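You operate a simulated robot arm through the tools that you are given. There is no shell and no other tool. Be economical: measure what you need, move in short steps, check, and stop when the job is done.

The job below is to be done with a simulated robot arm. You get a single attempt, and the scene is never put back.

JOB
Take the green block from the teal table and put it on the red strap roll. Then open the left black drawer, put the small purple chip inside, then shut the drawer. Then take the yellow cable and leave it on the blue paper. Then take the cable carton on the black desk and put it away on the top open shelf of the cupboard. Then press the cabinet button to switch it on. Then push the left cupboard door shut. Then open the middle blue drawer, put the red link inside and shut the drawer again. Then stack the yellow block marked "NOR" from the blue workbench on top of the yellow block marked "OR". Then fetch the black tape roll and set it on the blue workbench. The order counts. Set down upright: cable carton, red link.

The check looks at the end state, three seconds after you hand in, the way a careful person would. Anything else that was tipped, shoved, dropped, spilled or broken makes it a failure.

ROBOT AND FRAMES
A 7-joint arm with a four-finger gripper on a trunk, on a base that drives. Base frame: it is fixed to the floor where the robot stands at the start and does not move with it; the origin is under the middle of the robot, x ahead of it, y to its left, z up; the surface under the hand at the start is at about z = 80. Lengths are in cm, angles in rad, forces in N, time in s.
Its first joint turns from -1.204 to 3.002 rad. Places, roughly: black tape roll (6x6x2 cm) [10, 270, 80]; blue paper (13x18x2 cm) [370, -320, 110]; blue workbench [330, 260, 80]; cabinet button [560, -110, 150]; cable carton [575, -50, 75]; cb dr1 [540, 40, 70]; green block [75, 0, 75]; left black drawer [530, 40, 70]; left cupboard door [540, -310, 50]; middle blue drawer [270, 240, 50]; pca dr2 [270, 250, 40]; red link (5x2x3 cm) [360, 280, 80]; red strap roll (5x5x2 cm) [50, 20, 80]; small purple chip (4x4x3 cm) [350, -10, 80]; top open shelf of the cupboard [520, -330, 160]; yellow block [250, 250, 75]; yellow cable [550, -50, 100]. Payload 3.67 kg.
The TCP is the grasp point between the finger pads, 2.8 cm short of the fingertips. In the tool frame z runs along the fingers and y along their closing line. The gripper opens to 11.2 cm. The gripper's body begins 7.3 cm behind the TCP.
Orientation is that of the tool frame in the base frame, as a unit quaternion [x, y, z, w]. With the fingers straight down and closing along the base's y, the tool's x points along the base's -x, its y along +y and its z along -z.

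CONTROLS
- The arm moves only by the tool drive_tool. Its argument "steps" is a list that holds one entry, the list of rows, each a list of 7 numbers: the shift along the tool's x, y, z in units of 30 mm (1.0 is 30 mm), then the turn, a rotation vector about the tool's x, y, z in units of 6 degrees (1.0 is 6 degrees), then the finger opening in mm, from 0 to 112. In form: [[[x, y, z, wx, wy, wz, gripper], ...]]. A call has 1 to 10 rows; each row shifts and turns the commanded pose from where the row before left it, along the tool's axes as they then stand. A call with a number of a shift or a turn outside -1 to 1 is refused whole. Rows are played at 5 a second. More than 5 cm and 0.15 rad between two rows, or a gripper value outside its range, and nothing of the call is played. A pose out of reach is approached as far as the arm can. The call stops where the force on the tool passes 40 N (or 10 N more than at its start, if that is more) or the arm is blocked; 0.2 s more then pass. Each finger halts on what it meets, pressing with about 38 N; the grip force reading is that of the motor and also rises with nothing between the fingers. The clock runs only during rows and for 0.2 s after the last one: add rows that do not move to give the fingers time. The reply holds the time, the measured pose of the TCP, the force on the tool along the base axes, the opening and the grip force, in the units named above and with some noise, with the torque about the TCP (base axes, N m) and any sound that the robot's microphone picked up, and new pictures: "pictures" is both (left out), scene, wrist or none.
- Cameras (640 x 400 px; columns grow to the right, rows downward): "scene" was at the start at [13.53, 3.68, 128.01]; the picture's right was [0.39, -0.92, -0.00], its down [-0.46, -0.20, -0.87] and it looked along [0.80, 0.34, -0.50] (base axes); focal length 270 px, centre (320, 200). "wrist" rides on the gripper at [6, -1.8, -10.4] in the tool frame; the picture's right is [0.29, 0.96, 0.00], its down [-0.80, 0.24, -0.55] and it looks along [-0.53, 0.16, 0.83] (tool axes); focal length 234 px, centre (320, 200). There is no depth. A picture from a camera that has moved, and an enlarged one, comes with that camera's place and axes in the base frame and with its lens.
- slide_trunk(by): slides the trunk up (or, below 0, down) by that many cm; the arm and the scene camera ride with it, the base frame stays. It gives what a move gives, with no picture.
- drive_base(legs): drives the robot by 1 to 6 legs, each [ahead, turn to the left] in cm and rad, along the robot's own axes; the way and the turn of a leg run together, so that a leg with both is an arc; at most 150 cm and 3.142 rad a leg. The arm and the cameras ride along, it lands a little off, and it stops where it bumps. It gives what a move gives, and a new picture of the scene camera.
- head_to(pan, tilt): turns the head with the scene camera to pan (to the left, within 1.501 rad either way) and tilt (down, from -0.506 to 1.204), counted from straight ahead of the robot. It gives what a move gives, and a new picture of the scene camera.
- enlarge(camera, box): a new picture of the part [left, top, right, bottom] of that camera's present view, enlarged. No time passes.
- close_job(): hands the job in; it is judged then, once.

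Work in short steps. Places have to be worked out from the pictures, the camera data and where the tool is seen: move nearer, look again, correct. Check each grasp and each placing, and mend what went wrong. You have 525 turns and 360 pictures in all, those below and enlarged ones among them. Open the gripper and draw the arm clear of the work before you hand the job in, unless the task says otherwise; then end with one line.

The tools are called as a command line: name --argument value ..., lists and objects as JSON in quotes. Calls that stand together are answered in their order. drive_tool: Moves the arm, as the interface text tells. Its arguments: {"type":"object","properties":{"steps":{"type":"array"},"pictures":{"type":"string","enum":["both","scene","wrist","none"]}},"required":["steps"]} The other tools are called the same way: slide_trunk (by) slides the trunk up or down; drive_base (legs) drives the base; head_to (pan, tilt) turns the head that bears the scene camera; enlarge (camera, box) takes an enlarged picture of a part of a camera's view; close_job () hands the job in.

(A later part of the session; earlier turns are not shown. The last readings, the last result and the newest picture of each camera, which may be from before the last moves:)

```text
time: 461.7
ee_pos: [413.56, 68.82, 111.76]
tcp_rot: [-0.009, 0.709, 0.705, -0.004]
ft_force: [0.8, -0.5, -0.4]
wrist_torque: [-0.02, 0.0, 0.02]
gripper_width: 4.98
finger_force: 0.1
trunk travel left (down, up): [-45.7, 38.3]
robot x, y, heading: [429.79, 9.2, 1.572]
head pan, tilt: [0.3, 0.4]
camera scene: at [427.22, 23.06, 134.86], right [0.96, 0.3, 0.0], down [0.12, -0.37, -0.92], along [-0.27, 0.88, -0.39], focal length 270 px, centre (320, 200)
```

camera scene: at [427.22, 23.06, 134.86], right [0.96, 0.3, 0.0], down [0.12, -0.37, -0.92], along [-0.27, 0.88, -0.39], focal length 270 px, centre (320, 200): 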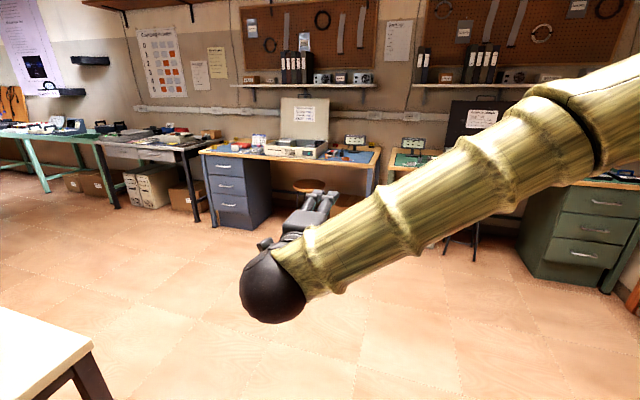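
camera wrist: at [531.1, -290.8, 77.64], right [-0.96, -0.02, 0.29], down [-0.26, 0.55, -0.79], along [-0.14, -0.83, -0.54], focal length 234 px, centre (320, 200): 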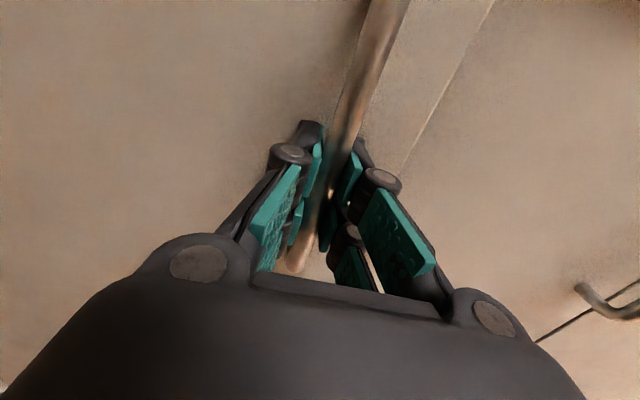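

The blue cabinet with three drawers is at the left end of the blue workbench. I drive on to about [285, 135], facing it.

drive_base --legs '[[125, 0], [0, 1.571], [145, 0], [0, -1.571]]'

head_to --pan 0.0 --tilt 0.5

```text
time: 482.6
ee_pos: [264.48, 188.89, 111.76]
tcp_rot: [-0.019, 0.71, 0.704, -0.014]
ft_force: [1.3, -0.1, -0.1]
wrist_torque: [0.0, -0.01, 0.02]
gripper_width: 4.99
finger_force: 0.1
trunk travel left (down, up): [-45.7, 38.3]
robot x, y, heading: [282.48, 129.87, 1.604]
head pan, tilt: [0.3, 0.4]
camera scene: at [279.69, 143.66, 134.86], right [0.95, 0.33, 0.0], down [0.13, -0.37, -0.92], along [-0.3, 0.87, -0.39], focal length 270 px, centre (320, 200)
```

scene: 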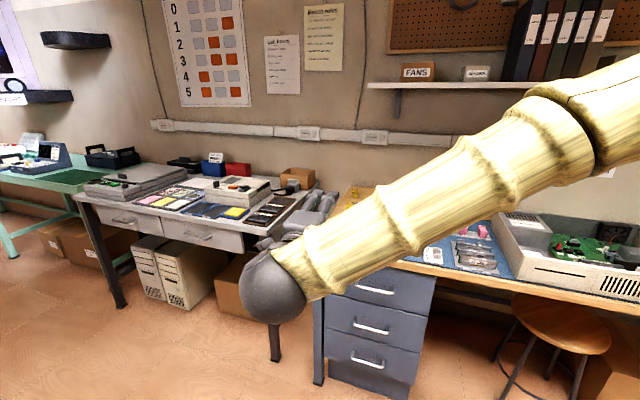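

```text
time: 483.4
ee_pos: [264.71, 189.0, 111.9]
tcp_rot: [-0.019, 0.71, 0.704, -0.015]
ft_force: [-0.2, -0.6, 0.2]
wrist_torque: [-0.02, -0.03, 0.03]
gripper_width: 5.0
finger_force: 0.1
trunk travel left (down, up): [-45.7, 38.3]
robot x, y, heading: [282.26, 129.9, 1.598]
head pan, tilt: [0.0, 0.499]
camera scene: at [282.39, 144.0, 133.95], right [1.0, 0.03, 0.0], down [0.02, -0.48, -0.88], along [-0.03, 0.88, -0.48], focal length 270 px, centre (320, 200)
```

scene: 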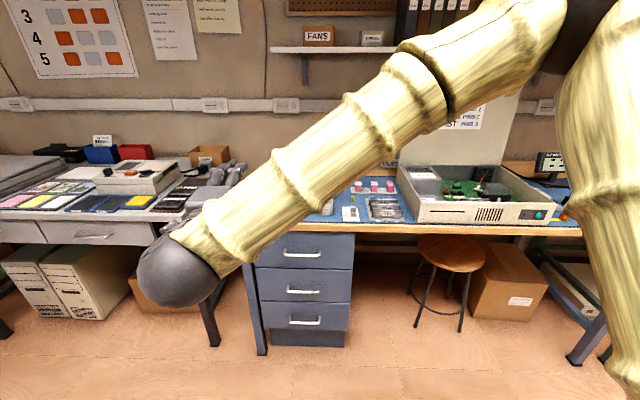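

I lower the trunk by 40 cm to measure the middle handle by parallax.

slide_trunk --by -40

head_to --pan 0.0 --tilt 0.45

```text
time: 487.2
ee_pos: [264.74, 188.92, 71.86]
tcp_rot: [-0.019, 0.71, 0.704, -0.014]
ft_force: [0.9, 0.2, 0.5]
wrist_torque: [0.01, -0.02, -0.02]
gripper_width: 5.02
finger_force: 0.1
trunk travel left (down, up): [-5.7, 78.3]
robot x, y, heading: [282.61, 129.46, 1.599]
head pan, tilt: [0.0, 0.499]
```

```text
time: 487.8
ee_pos: [264.51, 188.87, 71.81]
tcp_rot: [-0.019, 0.71, 0.704, -0.014]
ft_force: [-0.6, -0.3, 0.2]
wrist_torque: [-0.03, -0.01, 0.02]
gripper_width: 4.98
finger_force: 0.1
trunk travel left (down, up): [-5.7, 78.3]
robot x, y, heading: [282.58, 129.86, 1.603]
head pan, tilt: [0.0, 0.45]
camera scene: at [282.39, 144.08, 94.39], right [1.0, 0.03, 0.0], down [0.01, -0.44, -0.9], along [-0.03, 0.9, -0.44], focal length 270 px, centre (320, 200)
```

scene: 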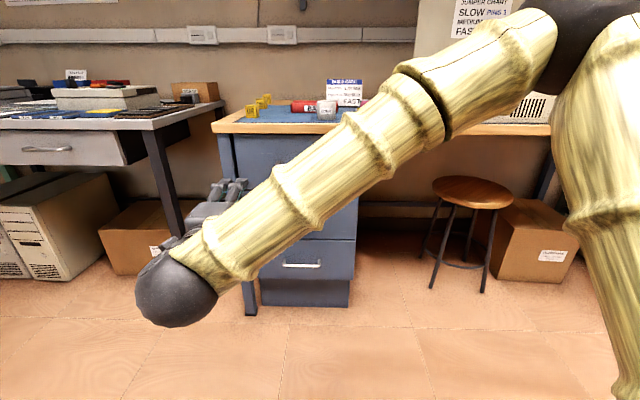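

The handles are at y ≈ 223.6; the middle one at about [273.2, 223.6, 48]. I drive 8 cm closer, straighten the heading, and bring the hand level with it.

drive_base --legs '[[8, -0.03]]'

slide_trunk --by -5.5

drive_tool --steps '[[[-0.4, -0.9, 0, 0, 0, 0, 50], [-0.4, -0.9, 0, 0, 0, 0, 50], [-0.4, -0.9, 0, 0, 0, 0, 50], [-0.4, -0.9, 0, 0, 0, 0, 50], [-0.4, -0.9, 0, 0, 0, 0, 50], [-0.4, -0.9, 0, 0, 0, 0, 50]]]' --pictures "both"

```text
time: 488.9
ee_pos: [266.2, 197.45, 71.84]
tcp_rot: [-0.01, 0.71, 0.705, -0.004]
ft_force: [0.1, -0.4, -0.5]
wrist_torque: [-0.06, 0.0, 0.01]
gripper_width: 4.99
finger_force: 0.1
trunk travel left (down, up): [-5.7, 78.3]
robot x, y, heading: [282.55, 137.45, 1.571]
head pan, tilt: [0.0, 0.45]
camera scene: at [282.67, 152.08, 94.39], right [1.0, 0.0, 0.0], down [0.0, -0.44, -0.9], along [0.0, 0.9, -0.44], focal length 270 px, centre (320, 200)
```

scene: 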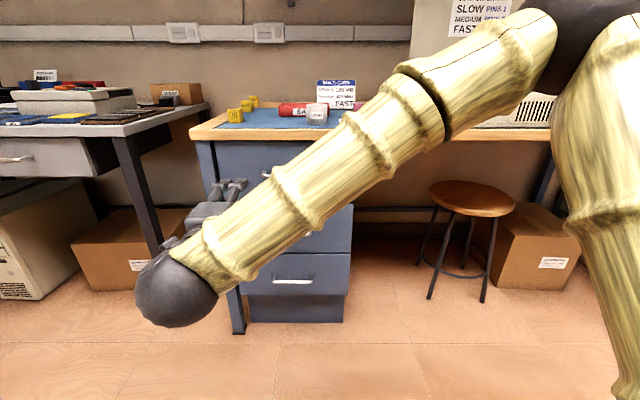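

```text
time: 489.8
ee_pos: [266.2, 197.31, 66.29]
tcp_rot: [-0.009, 0.711, 0.703, -0.004]
ft_force: [-0.3, -0.5, 0.4]
wrist_torque: [-0.01, 0.01, 0.0]
gripper_width: 4.99
finger_force: 0.0
trunk travel left (down, up): [-0.2, 83.8]
robot x, y, heading: [282.81, 137.63, 1.573]
head pan, tilt: [0.0, 0.45]
```

```text
time: 491.2
ee_pos: [273.58, 197.48, 50.16]
tcp_rot: [-0.01, 0.709, 0.705, -0.004]
ft_force: [-0.4, -0.4, 0.6]
wrist_torque: [0.0, -0.01, -0.02]
gripper_width: 4.98
finger_force: 0.1
trunk travel left (down, up): [-0.2, 83.8]
robot x, y, heading: [282.54, 137.87, 1.572]
head pan, tilt: [0.0, 0.45]
camera scene: at [282.67, 152.07, 88.9], right [1.0, 0.0, 0.0], down [0.0, -0.44, -0.9], along [0.0, 0.9, -0.44], focal length 270 px, centre (320, 200)
camera wrist: at [267.82, 186.95, 48.39], right [-0.29, 0.0, 0.96], down [0.81, -0.54, 0.25], along [0.51, 0.84, 0.16], focal length 234 px, centre (320, 200)
```

scene: 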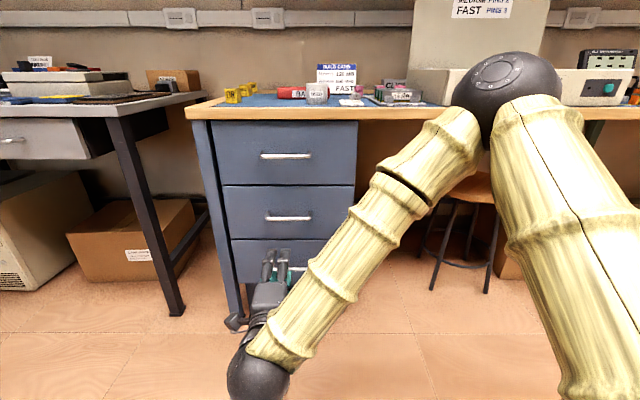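
wrist: 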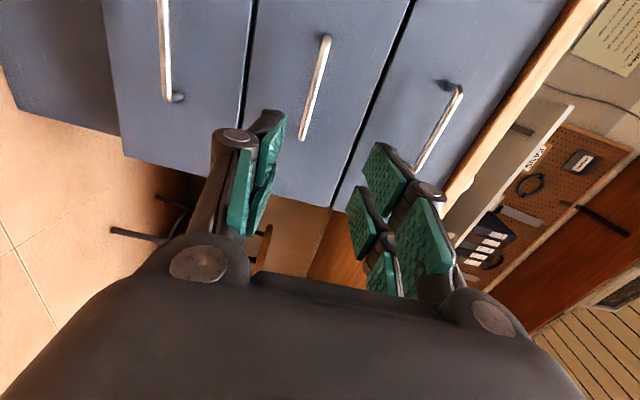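

The middle handle is at z ≈ 48.6, x ≈ 273. I lower 1.5 cm and move in around it.

drive_tool --steps '[[[0, -0.5, 0.5, 0, 0, 0, 50], [0, 0, 1, 0, 0, 0, 50], [0, 0, 1, 0, 0, 0, 50], [0, 0, 1, 0, 0, 0, 50], [0, 0, 1, 0, 0, 0, 50], [0, 0, 1, 0, 0, 0, 50], [0, 0, 1, 0, 0, 0, 50]]]' --pictures "both"

```text
time: 492.8
ee_pos: [273.33, 216.95, 48.54]
tcp_rot: [-0.01, 0.711, 0.704, -0.004]
ft_force: [-0.3, -0.7, 0.6]
wrist_torque: [-0.01, 0.02, -0.01]
gripper_width: 5.01
finger_force: 0.0
trunk travel left (down, up): [-0.2, 83.8]
robot x, y, heading: [282.21, 137.59, 1.573]
head pan, tilt: [0.0, 0.45]
camera scene: at [282.67, 152.08, 88.89], right [1.0, 0.0, 0.0], down [0.0, -0.44, -0.9], along [0.0, 0.9, -0.44], focal length 270 px, centre (320, 200)
camera wrist: at [267.48, 206.49, 46.73], right [-0.3, 0.0, 0.96], down [0.81, -0.54, 0.25], along [0.51, 0.84, 0.16], focal length 234 px, centre (320, 200)
```

scene: 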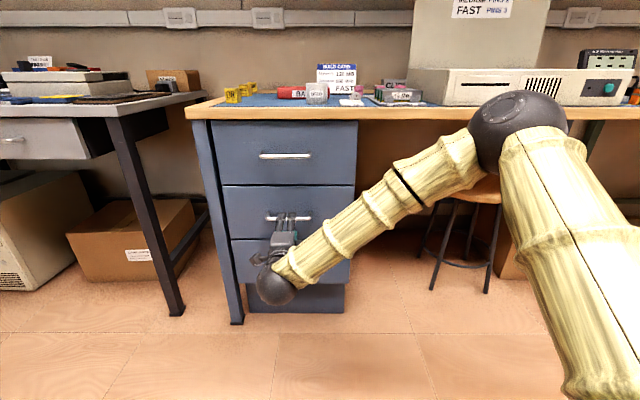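
wrist: 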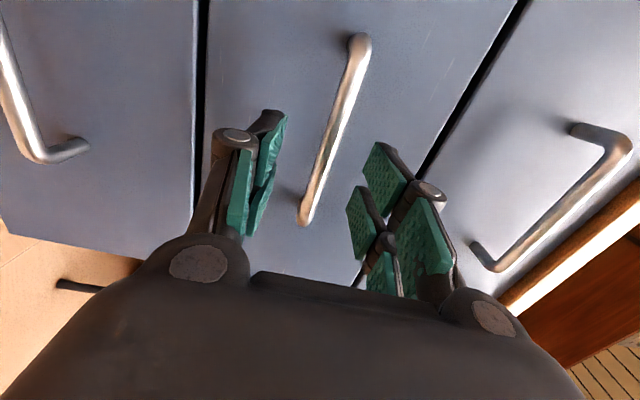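

The bar is between the fingers. I advance 4.5 cm, close, and start pulling.

drive_tool --steps '[[[0, 0.12, 0.7, 0, 0, 0, 50], [0, 0, 0.7, 0, 0, 0, 50], [0, 0, 0.1, 0, 0, 0, 50], [0, 0, 0, 0, 0, 0, 0], [0, 0, 0, 0, 0, 0, 0], [0, 0, 0, 0, 0, 0, 0], [0, 0, -0.4, 0, 0, 0, 0], [0, 0, -0.5, 0, 0, 0, 0], [0, 0, -0.5, 0, 0, 0, 0]]]' --pictures "both"

```text
time: 494.8
ee_pos: [273.1, 217.22, 48.98]
tcp_rot: [-0.01, 0.71, 0.704, -0.005]
ft_force: [-10.0, 0.0, 1.3]
wrist_torque: [-0.01, 1.38, 0.1]
gripper_width: 1.09
finger_force: 45.0
trunk travel left (down, up): [-0.2, 83.8]
robot x, y, heading: [282.2, 137.89, 1.573]
head pan, tilt: [0.0, 0.45]
camera scene: at [282.64, 152.1, 88.89], right [1.0, 0.0, 0.0], down [0.0, -0.44, -0.9], along [0.0, 0.9, -0.44], focal length 270 px, centre (320, 200)
camera wrist: at [267.33, 206.71, 47.1], right [-0.29, 0.0, 0.96], down [0.81, -0.54, 0.25], along [0.51, 0.84, 0.16], focal length 234 px, centre (320, 200)
```

scene: 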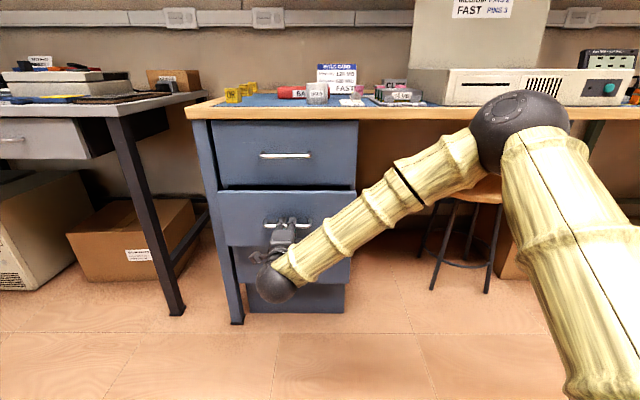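
wrist: 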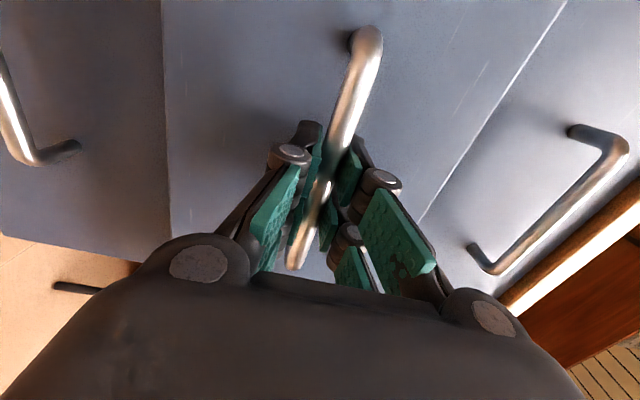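

The middle drawer is coming out. I pull further.

drive_tool --steps '[[[0.05, 0, -0.6, 0, 0, 0, 0], [0, 0, -0.6, 0, 0, 0, 0], [0, 0, -0.6, 0, 0, 0, 0], [0, 0, -0.6, 0, 0, 0, 0], [0, 0, -0.6, 0, 0, 0, 0], [0, 0, -0.6, 0, 0, 0, 0], [0, 0, -0.6, 0, 0, 0, 0], [0, 0, -0.6, 0, 0, 0, 0], [0, 0, -0.4, 0, 0, 0, 0]]]' --pictures "scene"

```text
time: 496.8
ee_pos: [273.1, 201.57, 48.82]
tcp_rot: [-0.009, 0.711, 0.703, -0.004]
ft_force: [-31.5, -0.1, -13.6]
wrist_torque: [-0.02, 1.46, 0.32]
gripper_width: 1.09
finger_force: 44.8
trunk travel left (down, up): [-0.2, 83.8]
robot x, y, heading: [282.79, 137.63, 1.569]
head pan, tilt: [0.0, 0.45]
camera scene: at [282.55, 152.16, 88.87], right [1.0, 0.0, 0.0], down [0.0, -0.44, -0.9], along [0.0, 0.9, -0.44], focal length 270 px, centre (320, 200)
```

scene: 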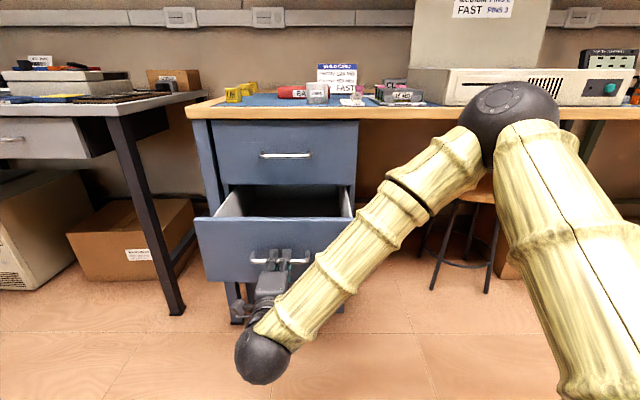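

The drawer is out about 20 cm. I release and back the base off.

drive_tool --steps '[[[0.1, 0, 0, 0, 0, 0, 0], [0, 0, 0, 0, 0, 0, 50], [0, 0, 0, 0, 0, 0, 50], [0, 0, 0, 0, 0, 0, 50]]]' --pictures "none"

drive_base --legs '[[-20, 0]]'

slide_trunk --by 40

slide_trunk --by 15

```text
time: 497.8
ee_pos: [272.73, 201.78, 49.04]
tcp_rot: [-0.009, 0.71, 0.704, -0.004]
ft_force: [0.0, 0.2, -1.0]
wrist_torque: [-0.01, 0.01, -0.01]
gripper_width: 5.0
finger_force: 0.1
trunk travel left (down, up): [-0.2, 83.8]
robot x, y, heading: [282.76, 137.93, 1.568]
head pan, tilt: [0.0, 0.45]
```

```text
time: 499.4
ee_pos: [272.92, 181.57, 48.95]
tcp_rot: [-0.01, 0.71, 0.704, -0.005]
ft_force: [-0.1, -0.7, -0.1]
wrist_torque: [-0.05, -0.02, -0.01]
gripper_width: 4.97
finger_force: 0.0
trunk travel left (down, up): [-0.2, 83.8]
robot x, y, heading: [282.17, 117.77, 1.571]
head pan, tilt: [0.0, 0.45]
camera scene: at [282.73, 132.18, 88.89], right [1.0, 0.0, 0.0], down [0.0, -0.44, -0.9], along [0.0, 0.9, -0.44], focal length 270 px, centre (320, 200)
```

scene: 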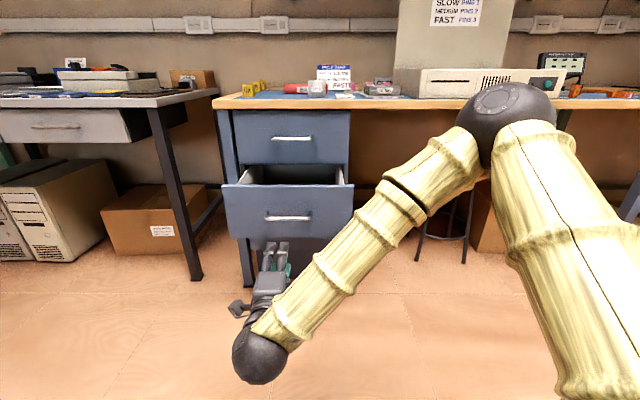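

```text
time: 503.3
ee_pos: [272.94, 181.74, 88.83]
tcp_rot: [-0.01, 0.71, 0.704, -0.005]
ft_force: [-0.1, -0.2, -0.1]
wrist_torque: [0.03, 0.02, -0.02]
gripper_width: 5.03
finger_force: 0.0
trunk travel left (down, up): [-40.2, 43.8]
robot x, y, heading: [282.63, 117.53, 1.568]
head pan, tilt: [0.0, 0.45]
```

```text
time: 505.0
ee_pos: [272.93, 181.66, 103.94]
tcp_rot: [-0.011, 0.71, 0.704, -0.005]
ft_force: [0.0, 0.1, 0.2]
wrist_torque: [0.01, 0.0, 0.01]
gripper_width: 4.96
finger_force: 0.1
trunk travel left (down, up): [-55.2, 28.8]
robot x, y, heading: [282.12, 118.06, 1.568]
head pan, tilt: [0.0, 0.45]
```

Now I return the hand to pointing down and look at the workbench top.

drive_tool --steps '[[[0, 0, 0, 0.577, 0.577, -0.577, 60], [0, 0, 0, 0.577, 0.577, -0.577, 60], [0, 0, 0, 0.577, 0.577, -0.577, 60], [0, 0, 0, 0.577, 0.577, -0.577, 60], [0, 0, 0, 0.577, 0.577, -0.577, 60], [0, 0, 0, 0.577, 0.577, -0.577, 60], [0, 0, 0, 0.577, 0.577, -0.577, 60], [0, 0, 0, 0.577, 0.577, -0.577, 60], [0, 0, 0, 0.577, 0.577, -0.577, 60], [0, 0, 0, 0.577, 0.577, -0.577, 60]]]' --pictures "none"

drive_tool --steps '[[[0, 0, 0, 0.577, 0.577, -0.577, 60], [0, 0, 0, 0.577, 0.577, -0.577, 60], [0, 0, 0, 0.577, 0.577, -0.577, 60], [0, 0, 0, 0.577, 0.577, -0.577, 60], [0, 0, 0, 0.577, 0.577, -0.577, 60], [0, 0, 0, 0.577, 0.577, -0.577, 60], [0, 0, 0, 0.577, 0.577, -0.577, 60], [0, 0, 0, 0.577, 0.577, -0.577, 60], [0, 0, 0, 0.577, 0.577, -0.577, 60], [0, 0, 0, 0.577, 0.577, -0.577, 60]]]' --pictures "none"

drive_base --legs '[[0, -0.7], [75, 0], [0, 0.7]]'

head_to --pan 0.1 --tilt 0.5

```text
time: 507.2
ee_pos: [272.78, 181.65, 104.02]
tcp_rot: [-0.418, 0.814, 0.404, -0.002]
ft_force: [0.0, 0.1, 0.2]
wrist_torque: [0.04, 0.04, 0.0]
gripper_width: 5.98
finger_force: 0.0
trunk travel left (down, up): [-55.2, 28.8]
robot x, y, heading: [282.8, 117.79, 1.569]
head pan, tilt: [0.0, 0.45]
```

```text
time: 509.6
ee_pos: [274.15, 182.71, 108.11]
tcp_rot: [-0.703, 0.71, 0.038, -0.033]
ft_force: [0.1, 0.1, -0.2]
wrist_torque: [0.01, 0.05, 0.0]
gripper_width: 5.98
finger_force: 0.1
trunk travel left (down, up): [-55.2, 28.8]
robot x, y, heading: [282.62, 117.9, 1.573]
head pan, tilt: [0.0, 0.45]
stopped in row 10: the arm was blocked; the commanded pose is now the measured one
```

```text
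time: 517.4
ee_pos: [321.98, 239.82, 108.1]
tcp_rot: [-0.703, 0.709, 0.037, -0.031]
ft_force: [-0.5, 0.7, -0.9]
wrist_torque: [-0.01, -0.05, 0.01]
gripper_width: 6.01
finger_force: 0.1
trunk travel left (down, up): [-55.2, 28.8]
robot x, y, heading: [330.28, 175.1, 1.569]
head pan, tilt: [0.0, 0.45]
camera scene: at [330.76, 189.44, 143.89], right [1.0, 0.0, 0.0], down [0.0, -0.44, -0.9], along [0.0, 0.9, -0.44], focal length 270 px, centre (320, 200)
```

scene: 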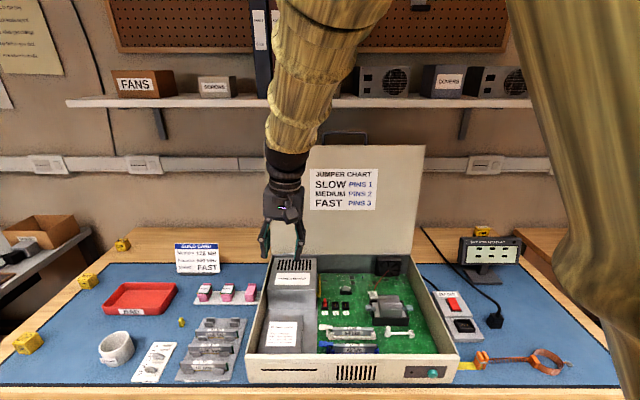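

```text
time: 518.1
ee_pos: [322.07, 239.89, 108.25]
tcp_rot: [-0.703, 0.709, 0.038, -0.033]
ft_force: [-0.3, -0.7, 0.9]
wrist_torque: [0.0, 0.04, -0.01]
gripper_width: 5.99
finger_force: 0.1
trunk travel left (down, up): [-55.2, 28.8]
robot x, y, heading: [330.58, 174.84, 1.574]
head pan, tilt: [0.099, 0.499]
camera scene: at [329.9, 189.3, 143.45], right [0.99, 0.1, 0.0], down [0.05, -0.48, -0.88], along [-0.09, 0.87, -0.48], focal length 270 px, centre (320, 200)
```

scene: 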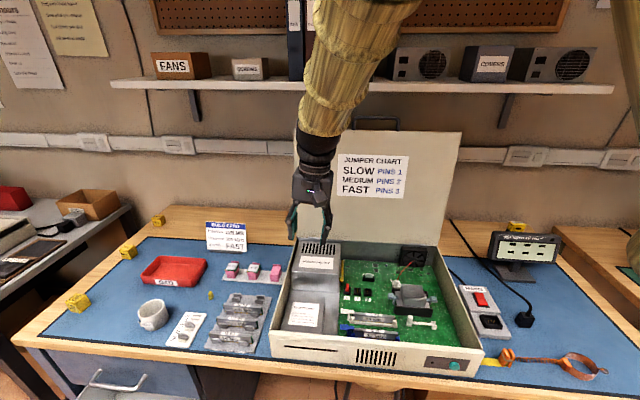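

Let me enlarge the bench for the red link and the yellow blocks.

enlarge --camera "scene" --box '[320, 230, 480, 360]'

enlarge --camera "scene" --box '[40, 200, 280, 350]'

```text
3.08 times, centred on (400, 295) of scene
camera zoom: at [329.9, 189.3, 143.45], right [0.99, 0.1, 0.0], down [0.05, -0.48, -0.88], along [-0.09, 0.87, -0.48], focal length 830 px, centre (74, -92)
```

zoom: 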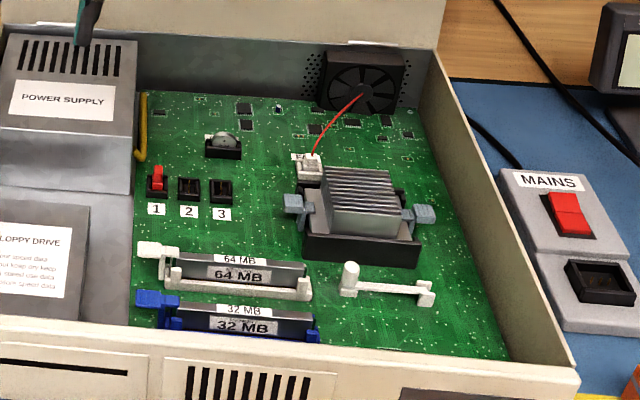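

```text
2.67 times, centred on (160, 275) of scene
camera zoom: at [329.9, 189.3, 143.45], right [0.99, 0.1, 0.0], down [0.05, -0.48, -0.88], along [-0.09, 0.87, -0.48], focal length 720 px, centre (747, 0)
```

zoom: 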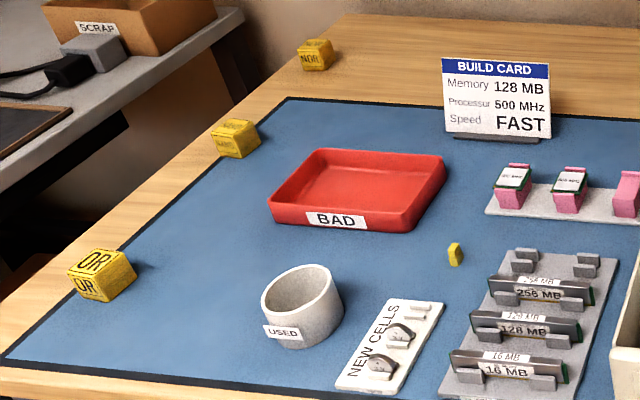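

The jumper in socket 1 sits near [332, 246], but the list says the red link is near [360, 280], which is behind the case lid. I back away and view from the right side.

drive_base --legs '[[-35, 0], [0, -1.571], [85, 0], [0, 1.571]]'

head_to --pan 0.35 --tilt 0.4

```text
time: 532.1
ee_pos: [409.13, 203.79, 108.12]
tcp_rot: [-0.696, 0.716, 0.039, -0.031]
ft_force: [0.1, 0.3, 0.7]
wrist_torque: [0.01, -0.01, 0.0]
gripper_width: 5.98
finger_force: 0.1
trunk travel left (down, up): [-55.2, 28.8]
robot x, y, heading: [416.37, 138.84, 1.552]
head pan, tilt: [0.099, 0.499]
camera scene: at [415.98, 153.09, 143.45], right [1.0, 0.08, 0.0], down [0.04, -0.48, -0.88], along [-0.07, 0.88, -0.48], focal length 270 px, centre (320, 200)
```

scene: 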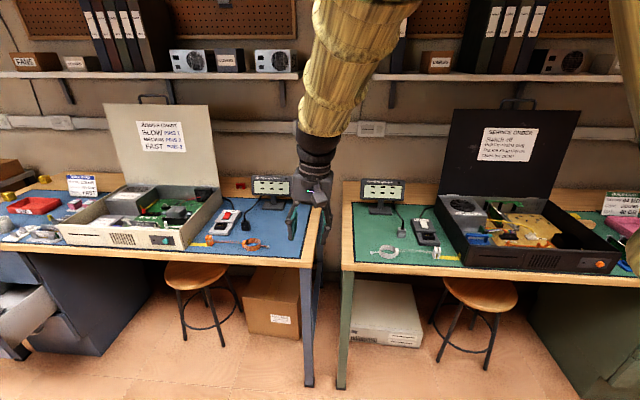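

```text
time: 532.9
ee_pos: [409.19, 203.83, 108.11]
tcp_rot: [-0.696, 0.716, 0.04, -0.032]
ft_force: [-0.2, -0.2, 0.2]
wrist_torque: [0.02, 0.01, 0.0]
gripper_width: 6.01
finger_force: 0.0
trunk travel left (down, up): [-55.2, 28.8]
robot x, y, heading: [416.2, 138.87, 1.554]
head pan, tilt: [0.351, 0.4]
camera scene: at [413.72, 152.77, 144.36], right [0.95, 0.33, 0.0], down [0.13, -0.37, -0.92], along [-0.3, 0.87, -0.39], focal length 270 px, centre (320, 200)
```

scene: 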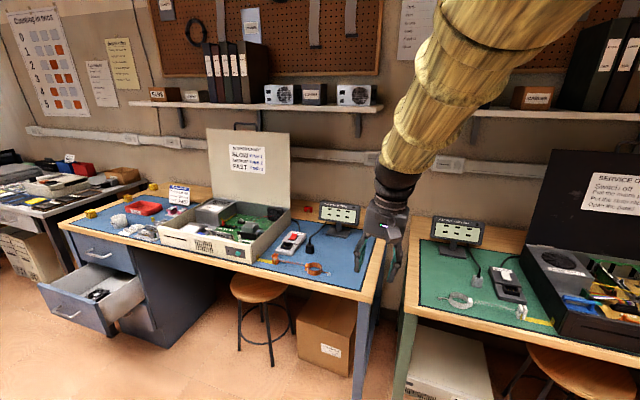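

Something small and red is behind the lid's right side. I enlarge it.

enlarge --camera "scene" --box '[270, 190, 370, 290]'

```text
4.00 times, centred on (320, 240) of scene
camera zoom: at [413.72, 152.77, 144.36], right [0.95, 0.33, 0.0], down [0.13, -0.37, -0.92], along [-0.3, 0.87, -0.39], focal length 1079 px, centre (320, 40)
```

zoom: 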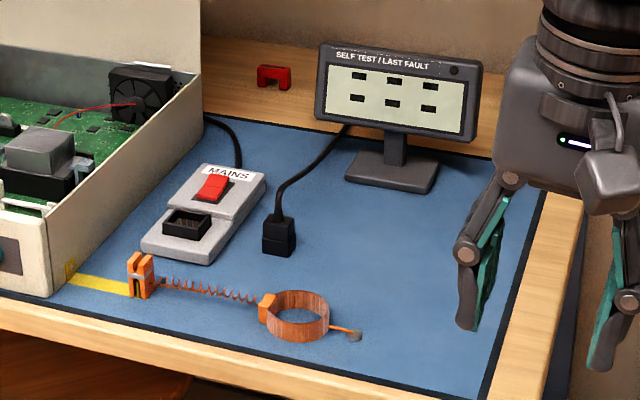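

The red link is the staple-shaped block on the wooden strip at about [363.5, 277.7]. I first straighten the hand here and yaw it so the fingers close along y.

drive_tool --steps '[[[0, 0, 0, 0.97, 0, 0, 60], [0, 0, 0, 0, 0, 1, 60], [0, 0, 0, 0, 0, 1, 60], [0, 0, 0, 0, 0, 1, 60], [0, 0, 0, 0, 0, 1, 60], [0, 0, 0, 0, 0, 1, 60], [0, 0, 0, 0, 0, 1, 60], [0, 0, 0, 0, 0, 1, 60], [0, 0, 0, 0, 0, 1, 60]]]' --pictures "scene"

```text
time: 535.1
ee_pos: [410.94, 204.72, 111.17]
tcp_rot: [-0.328, 0.943, 0.022, -0.047]
ft_force: [1.1, 0.0, -0.4]
wrist_torque: [-0.03, 0.02, 0.0]
gripper_width: 6.01
finger_force: 0.0
trunk travel left (down, up): [-55.2, 28.8]
robot x, y, heading: [416.65, 139.02, 1.55]
head pan, tilt: [0.351, 0.4]
stopped in row 9: the arm was blocked; the commanded pose is now the measured one
camera scene: at [413.74, 152.76, 144.37], right [0.95, 0.33, 0.0], down [0.13, -0.37, -0.92], along [-0.3, 0.87, -0.39], focal length 270 px, centre (320, 200)
```

scene: 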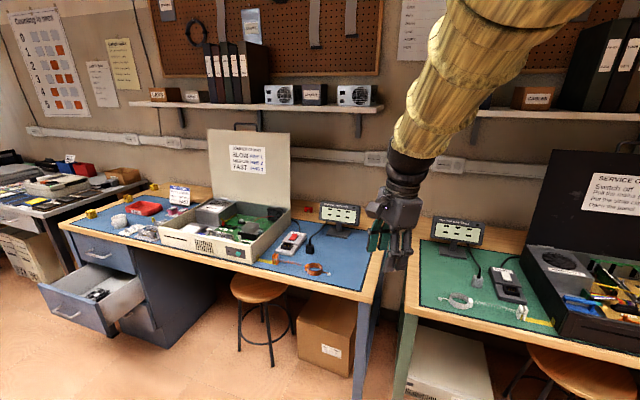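

The arm is blocked again in this folded pose. I look up at the elbow to understand it.

head_to --pan -0.2 --tilt -0.3

```text
time: 536.2
ee_pos: [411.07, 204.6, 111.06]
tcp_rot: [-0.327, 0.944, 0.021, -0.046]
ft_force: [-0.2, 0.4, -0.1]
wrist_torque: [-0.02, 0.03, -0.03]
gripper_width: 6.02
finger_force: 0.0
trunk travel left (down, up): [-55.2, 28.8]
robot x, y, heading: [416.33, 138.82, 1.554]
head pan, tilt: [-0.201, -0.3]
camera scene: at [418.43, 151.69, 150.6], right [0.98, -0.22, 0.0], down [0.06, 0.29, -0.96], along [0.21, 0.93, 0.29], focal length 270 px, centre (320, 200)
```

scene: 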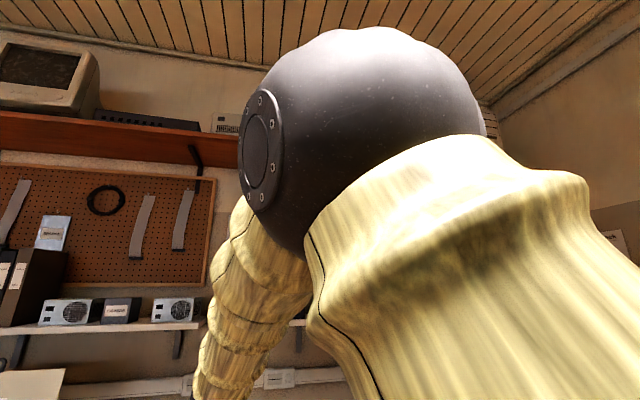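

The elbow is folded up right against the head. I extend the hand forward and down a bit to unfold the arm.

drive_tool --steps '[[[-0.5, 0.63, 0.3, 0, 0, 0, 60], [-0.5, 0.63, 0.3, 0, 0, 0, 60], [-0.5, 0.63, 0.3, 0, 0, 0, 60], [-0.5, 0.63, 0.2, 0, 0, 0, 60], [-0.5, 0.63, 0, 0, 0, 0, 60], [-0.5, 0.63, 0, 0, 0, 0, 60]]]' --pictures "scene"

```text
time: 537.6
ee_pos: [411.55, 219.9, 109.04]
tcp_rot: [-0.321, 0.945, 0.028, -0.056]
ft_force: [-0.2, 0.4, -1.4]
wrist_torque: [-0.02, -0.02, 0.01]
gripper_width: 5.99
finger_force: 0.0
trunk travel left (down, up): [-55.2, 28.8]
robot x, y, heading: [416.1, 138.66, 1.554]
head pan, tilt: [-0.201, -0.3]
camera scene: at [418.43, 151.82, 150.59], right [0.98, -0.22, 0.0], down [0.06, 0.29, -0.96], along [0.21, 0.93, 0.29], focal length 270 px, centre (320, 200)
```

scene: 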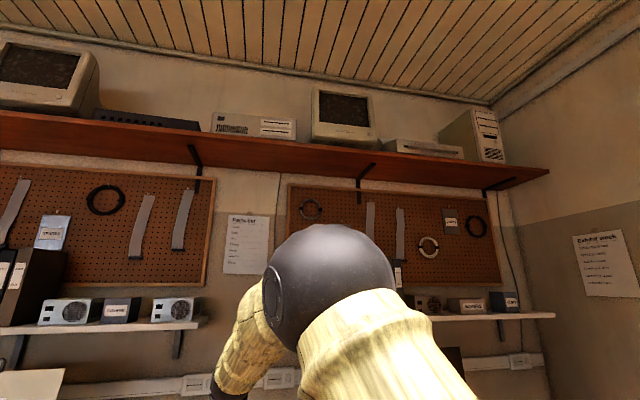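

Unfolded. I now level the hand and finish the yaw.

drive_tool --steps '[[[0, 0, 0, 0.36, -0.47, 0, 60], [0, 0, 0, 0.36, -0.47, 0, 60], [0, 0, 0, 0, 0, 1, 60], [0, 0, 0, 0, 0, 1, 60], [0, 0, 0, 0, 0, 1, 60], [0, 0, 0, 0, 0, 1, 60], [0, 0, 0, 0, 0, 1, 60], [0, 0, 0, 0, 0, 1, 60], [0, 0, 0, 0, 0, 0.25, 60]]]' --pictures "none"

head_to --pan 0.35 --tilt 0.45

```text
time: 538.7
ee_pos: [416.01, 220.98, 111.96]
tcp_rot: [-0.172, 0.984, 0.021, -0.043]
ft_force: [0.2, 0.2, -1.3]
wrist_torque: [-0.01, 0.01, 0.01]
gripper_width: 6.03
finger_force: 0.1
trunk travel left (down, up): [-55.2, 28.8]
robot x, y, heading: [416.71, 138.81, 1.554]
head pan, tilt: [-0.201, -0.3]
stopped in row 5: the arm was blocked; the commanded pose is now the measured one
```

```text
time: 539.8
ee_pos: [415.94, 221.08, 111.93]
tcp_rot: [-0.172, 0.984, 0.021, -0.044]
ft_force: [0.5, -0.1, -1.4]
wrist_torque: [0.0, 0.0, -0.04]
gripper_width: 6.0
finger_force: 0.0
trunk travel left (down, up): [-55.2, 28.8]
robot x, y, heading: [416.29, 138.73, 1.553]
head pan, tilt: [0.351, 0.45]
camera scene: at [413.74, 152.71, 143.9], right [0.95, 0.33, 0.0], down [0.14, -0.41, -0.9], along [-0.29, 0.85, -0.43], focal length 270 px, centre (320, 200)
```

scene: 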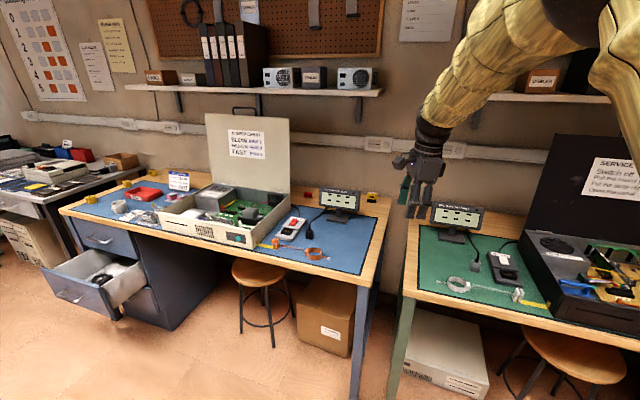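

The wrist seems to be at its roll limit in this arm posture. Gripping the link along its long side (closing along x) needs no such yaw, so I undo the yaw.

drive_tool --steps '[[[0, 0, 0.2, 0, 0, -1, 70], [0, 0, 0.2, 0, 0, -1, 70], [0, 0, 0, 0, 0, -1, 70], [0, 0, 0, 0, 0, -1, 70], [0, 0, 0, 0, 0, -1, 70], [0, 0, 0, 0, 0, -1, 70], [0, 0, 0, 0, 0, -1, 70], [0, 0, 0, 0, 0, -1, 70], [0, 0, 0, 0, 0, -1, 70], [0, 0, 0, 0, 0, -1, 70]]]' --pictures "none"

drive_tool --steps '[[[0, 0, 0, 0, 0, -1, 70], [0, 0, 0, 0, 0, -0.7, 70], [0, 0, 0, 0.4, 0, 0, 70], [0, 0, 0, 0.4, 0, 0, 70]]]' --pictures "scene"

```text
time: 542.0
ee_pos: [415.46, 220.99, 110.58]
tcp_rot: [-0.643, 0.764, 0.039, -0.025]
ft_force: [-0.2, 0.4, -0.3]
wrist_torque: [-0.02, -0.01, -0.01]
gripper_width: 7.0
finger_force: 0.1
trunk travel left (down, up): [-55.2, 28.8]
robot x, y, heading: [416.49, 139.17, 1.553]
head pan, tilt: [0.351, 0.45]
```

```text
time: 543.0
ee_pos: [415.48, 221.06, 110.61]
tcp_rot: [0.709, -0.705, -0.011, -0.008]
ft_force: [0.0, -0.2, 0.0]
wrist_torque: [0.02, -0.01, -0.01]
gripper_width: 7.02
finger_force: 0.0
trunk travel left (down, up): [-55.2, 28.8]
robot x, y, heading: [416.38, 138.42, 1.552]
head pan, tilt: [0.351, 0.45]
camera scene: at [413.71, 152.71, 143.89], right [0.95, 0.33, 0.0], down [0.14, -0.41, -0.9], along [-0.29, 0.85, -0.44], focal length 270 px, centre (320, 200)
```

scene: 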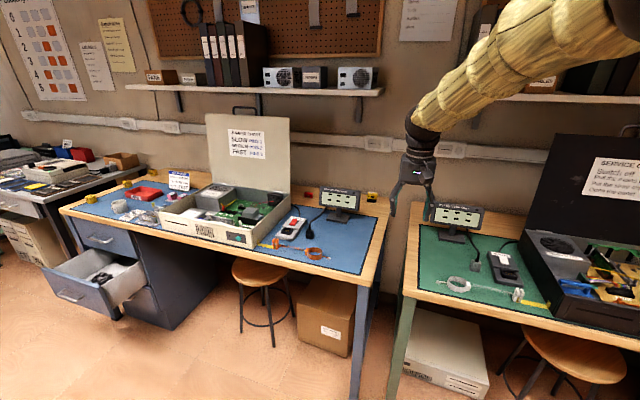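

The hand is straight again. I raise the trunk so the hand clears the case lid, then drive to about [392, 187], facing the link.

slide_trunk --by 28

drive_base --legs '[[0, 0.45], [53, 0], [0, -0.3]]'

head_to --pan 0.2 --tilt 0.7

```text
time: 545.8
ee_pos: [415.54, 221.13, 138.63]
tcp_rot: [0.708, -0.706, -0.011, -0.009]
ft_force: [0.5, 0.1, -0.1]
wrist_torque: [0.01, -0.03, 0.01]
gripper_width: 7.0
finger_force: 0.1
trunk travel left (down, up): [-83.2, 0.8]
robot x, y, heading: [416.46, 138.75, 1.546]
head pan, tilt: [0.351, 0.45]
```

```text
time: 551.2
ee_pos: [381.48, 268.31, 138.62]
tcp_rot: [0.758, -0.653, -0.012, -0.008]
ft_force: [0.4, -0.3, 0.2]
wrist_torque: [0.04, 0.02, 0.03]
gripper_width: 7.01
finger_force: 0.1
trunk travel left (down, up): [-83.2, 0.8]
robot x, y, heading: [394.71, 187.6, 1.694]
head pan, tilt: [0.351, 0.45]
camera scene: at [389.66, 200.47, 171.9], right [0.89, 0.46, 0.0], down [0.2, -0.39, -0.9], along [-0.41, 0.8, -0.44], focal length 270 px, centre (320, 200)
```

scene: 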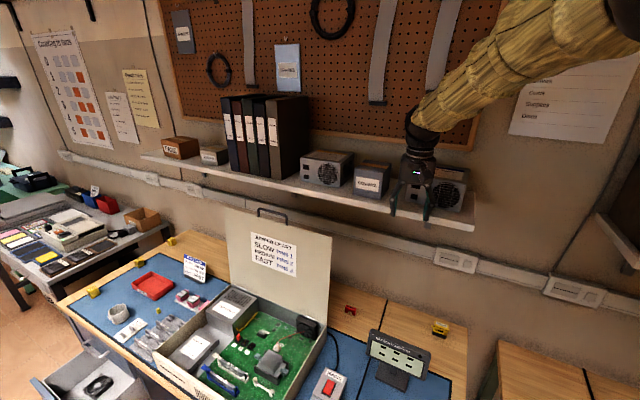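

```text
time: 552.0
ee_pos: [381.57, 268.4, 138.47]
tcp_rot: [0.757, -0.653, -0.012, -0.008]
ft_force: [0.2, 0.6, 0.1]
wrist_torque: [0.0, -0.03, 0.0]
gripper_width: 7.0
finger_force: 0.1
trunk travel left (down, up): [-83.2, 0.8]
robot x, y, heading: [394.28, 187.14, 1.699]
head pan, tilt: [0.201, 0.7]
camera scene: at [391.19, 200.4, 169.68], right [0.95, 0.32, 0.0], down [0.21, -0.61, -0.77], along [-0.25, 0.72, -0.64], focal length 270 px, centre (320, 200)
```

scene: 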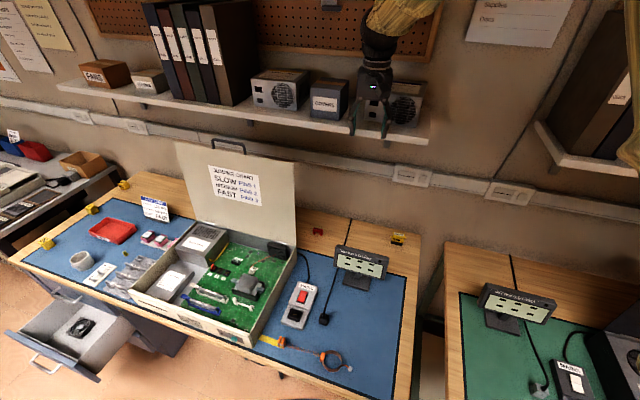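

I move the hand over the gap behind the lid at height, to see the link with the wrist camera.

drive_tool --steps '[[[0, 0, 0, 0, 0, 0.7, 70], [0, 0, 0, 0, 0, 0.7, 70], [-0.15, 0.95, 0, 0, 0, 0, 70], [-0.15, 0.95, 0, 0, 0, 0, 70], [-0.15, 0.95, 0, 0, 0, 0, 70], [-0.15, 0.95, 0, 0, 0, 0, 70], [-0.15, 0.95, 0, 0, 0, 0, 70], [-0.15, 0.95, 0, 0, 0, 0, 70]]]' --pictures "both"

```text
time: 554.0
ee_pos: [367.87, 273.25, 140.66]
tcp_rot: [-0.69, 0.723, 0.027, -0.016]
ft_force: [0.0, 0.5, 0.0]
wrist_torque: [0.0, 0.01, -0.01]
gripper_width: 7.03
finger_force: 0.0
trunk travel left (down, up): [-83.2, 0.8]
robot x, y, heading: [394.55, 187.07, 1.7]
head pan, tilt: [0.201, 0.7]
stopped in row 8: the arm was blocked; the commanded pose is now the measured one
camera scene: at [391.24, 200.33, 169.68], right [0.95, 0.32, 0.0], down [0.21, -0.61, -0.77], along [-0.25, 0.72, -0.64], focal length 270 px, centre (320, 200)
camera wrist: at [370.25, 267.07, 150.8], right [-0.97, -0.24, 0.05], down [-0.17, 0.8, 0.58], along [-0.18, 0.55, -0.81], focal length 234 px, centre (320, 200)
```

scene: 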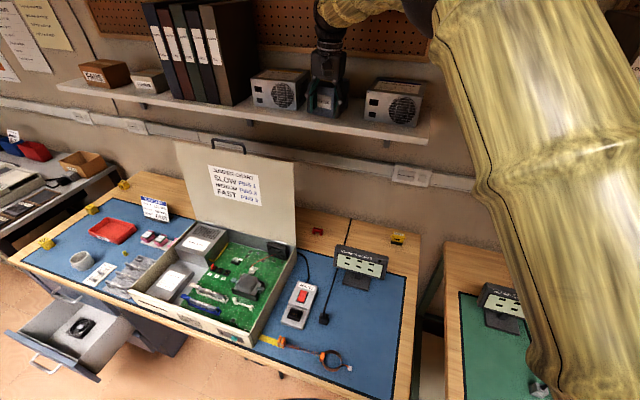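
wrist: 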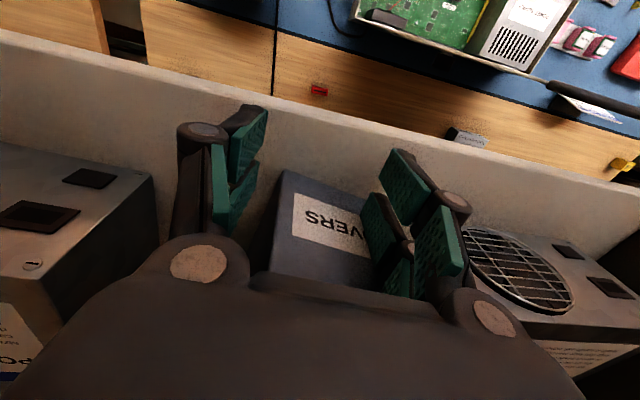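

The hand has gone over the wall shelf, whose front is nearer than I took it (y ≈ 271, z ≈ 133). I pull straight back out and check that nothing on the shelf moved.

drive_tool --steps '[[[0.3, -0.1, -0.2, 0, 0, 0, 70], [0.7, -0.1, 0, 0, 0, 0, 70], [0.9, -0.1, 0, 0, 0, 0, 70], [0.9, -0.1, 0, 0, 0, 0, 70], [0.9, -0.1, 0, 0, 0, 0, 70]]]' --pictures "scene"

```text
time: 555.3
ee_pos: [370.47, 262.8, 131.73]
tcp_rot: [-0.679, 0.731, -0.024, -0.065]
ft_force: [-0.3, -0.3, 0.7]
wrist_torque: [0.01, 0.02, 0.0]
gripper_width: 7.0
finger_force: 0.0
trunk travel left (down, up): [-83.2, 0.8]
robot x, y, heading: [394.41, 187.47, 1.697]
head pan, tilt: [0.201, 0.7]
stopped in row 5: the arm was blocked; the commanded pose is now the measured one
camera scene: at [391.24, 200.36, 169.69], right [0.95, 0.32, 0.0], down [0.21, -0.61, -0.77], along [-0.25, 0.72, -0.64], focal length 270 px, centre (320, 200)
```

scene: 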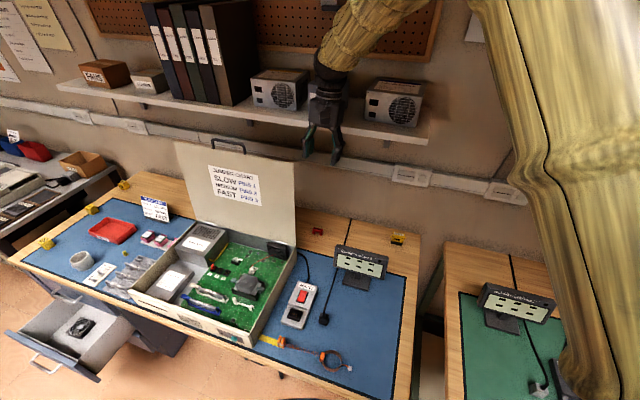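

I look through the wrist camera from here to locate the link, lid and display precisely.

drive_tool --steps '[[[0, 0, 0, 0, 0, 0, 70]]]' --pictures "wrist"

```text
time: 555.7
ee_pos: [370.35, 262.78, 131.77]
tcp_rot: [-0.68, 0.73, -0.024, -0.066]
ft_force: [-0.2, -0.1, 0.5]
wrist_torque: [0.0, 0.01, 0.0]
gripper_width: 6.99
finger_force: 0.0
trunk travel left (down, up): [-83.2, 0.8]
robot x, y, heading: [394.24, 187.51, 1.695]
head pan, tilt: [0.201, 0.7]
camera wrist: at [372.48, 258.09, 142.69], right [-0.97, -0.21, 0.09], down [-0.15, 0.88, 0.46], along [-0.17, 0.43, -0.88], focal length 234 px, centre (320, 200)
```

wrist: 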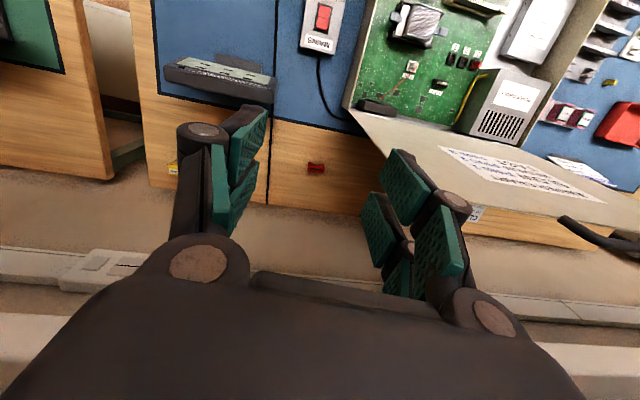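

The link is at [363.7, 278.2], under the wall shelf; the gap between lid (x ≤ 364) and display (x ≥ 375.6) is about 11 cm wide. I back off 14 cm, then lower by the arm (which unfolds it) and tilt the hand a little forward.

drive_base --legs '[[-14, 0]]'

drive_tool --steps '[[[0, 0, 0.6, 0, 0, 0, 40], [0, 0, 0.8, 0, 0, 0, 40], [0, 0, 0.8, 0, 0, 0, 40], [0, 0, 0.8, 0.3, -0.5, 0, 40], [0, 0, 0.8, 0.3, -0.5, 0, 40], [-0.05, 0, 0.8, 0, -0.8, 0, 40], [-0.1, 0, 0.8, 0, -0.8, 0, 40]]]' --pictures "both"

```text
time: 557.0
ee_pos: [372.09, 248.91, 132.04]
tcp_rot: [-0.68, 0.73, -0.023, -0.066]
ft_force: [0.3, -0.6, 0.2]
wrist_torque: [-0.01, -0.01, 0.02]
gripper_width: 7.0
finger_force: 0.1
trunk travel left (down, up): [-83.2, 0.8]
robot x, y, heading: [396.12, 173.49, 1.692]
head pan, tilt: [0.201, 0.7]
camera scene: at [392.91, 186.6, 169.67], right [0.95, 0.32, 0.0], down [0.21, -0.61, -0.76], along [-0.25, 0.72, -0.64], focal length 270 px, centre (320, 200)
```

scene: 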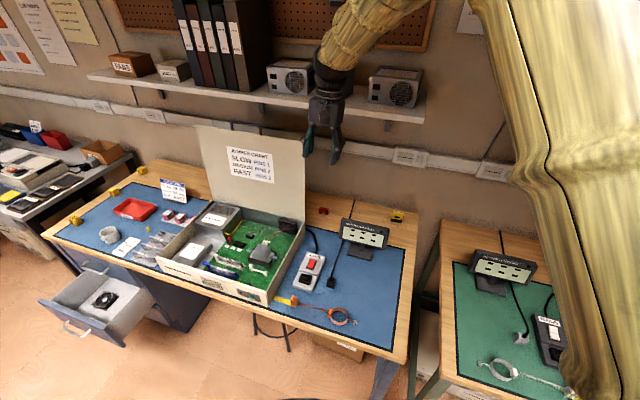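

```text
time: 558.8
ee_pos: [374.22, 250.59, 118.06]
tcp_rot: [-0.656, 0.752, 0.064, 0.027]
ft_force: [-0.2, 0.3, -0.6]
wrist_torque: [0.0, 0.0, 0.04]
gripper_width: 4.02
finger_force: 0.0
trunk travel left (down, up): [-83.2, 0.8]
robot x, y, heading: [396.19, 173.63, 1.698]
head pan, tilt: [0.201, 0.7]
stopped in row 7: the arm was blocked; the commanded pose is now the measured one
camera scene: at [392.97, 186.62, 169.67], right [0.95, 0.32, 0.0], down [0.21, -0.61, -0.76], along [-0.25, 0.72, -0.64], focal length 270 px, centre (320, 200)
camera wrist: at [375.59, 243.23, 127.47], right [-0.99, -0.16, 0.02], down [-0.1, 0.74, 0.66], along [-0.12, 0.65, -0.75], focal length 234 px, centre (320, 200)
```

scene: 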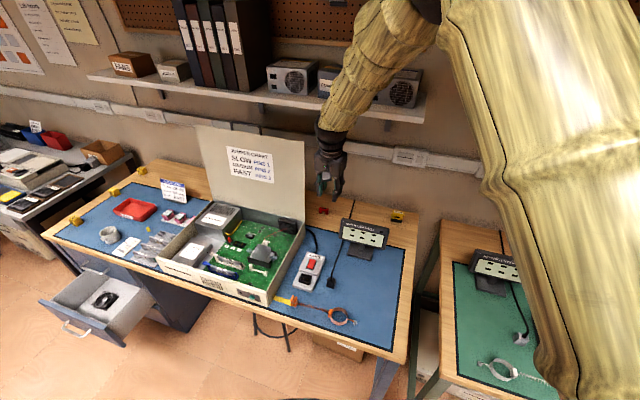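
wrist: 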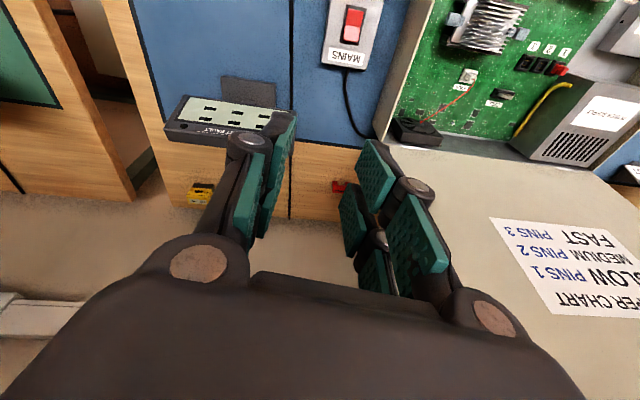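

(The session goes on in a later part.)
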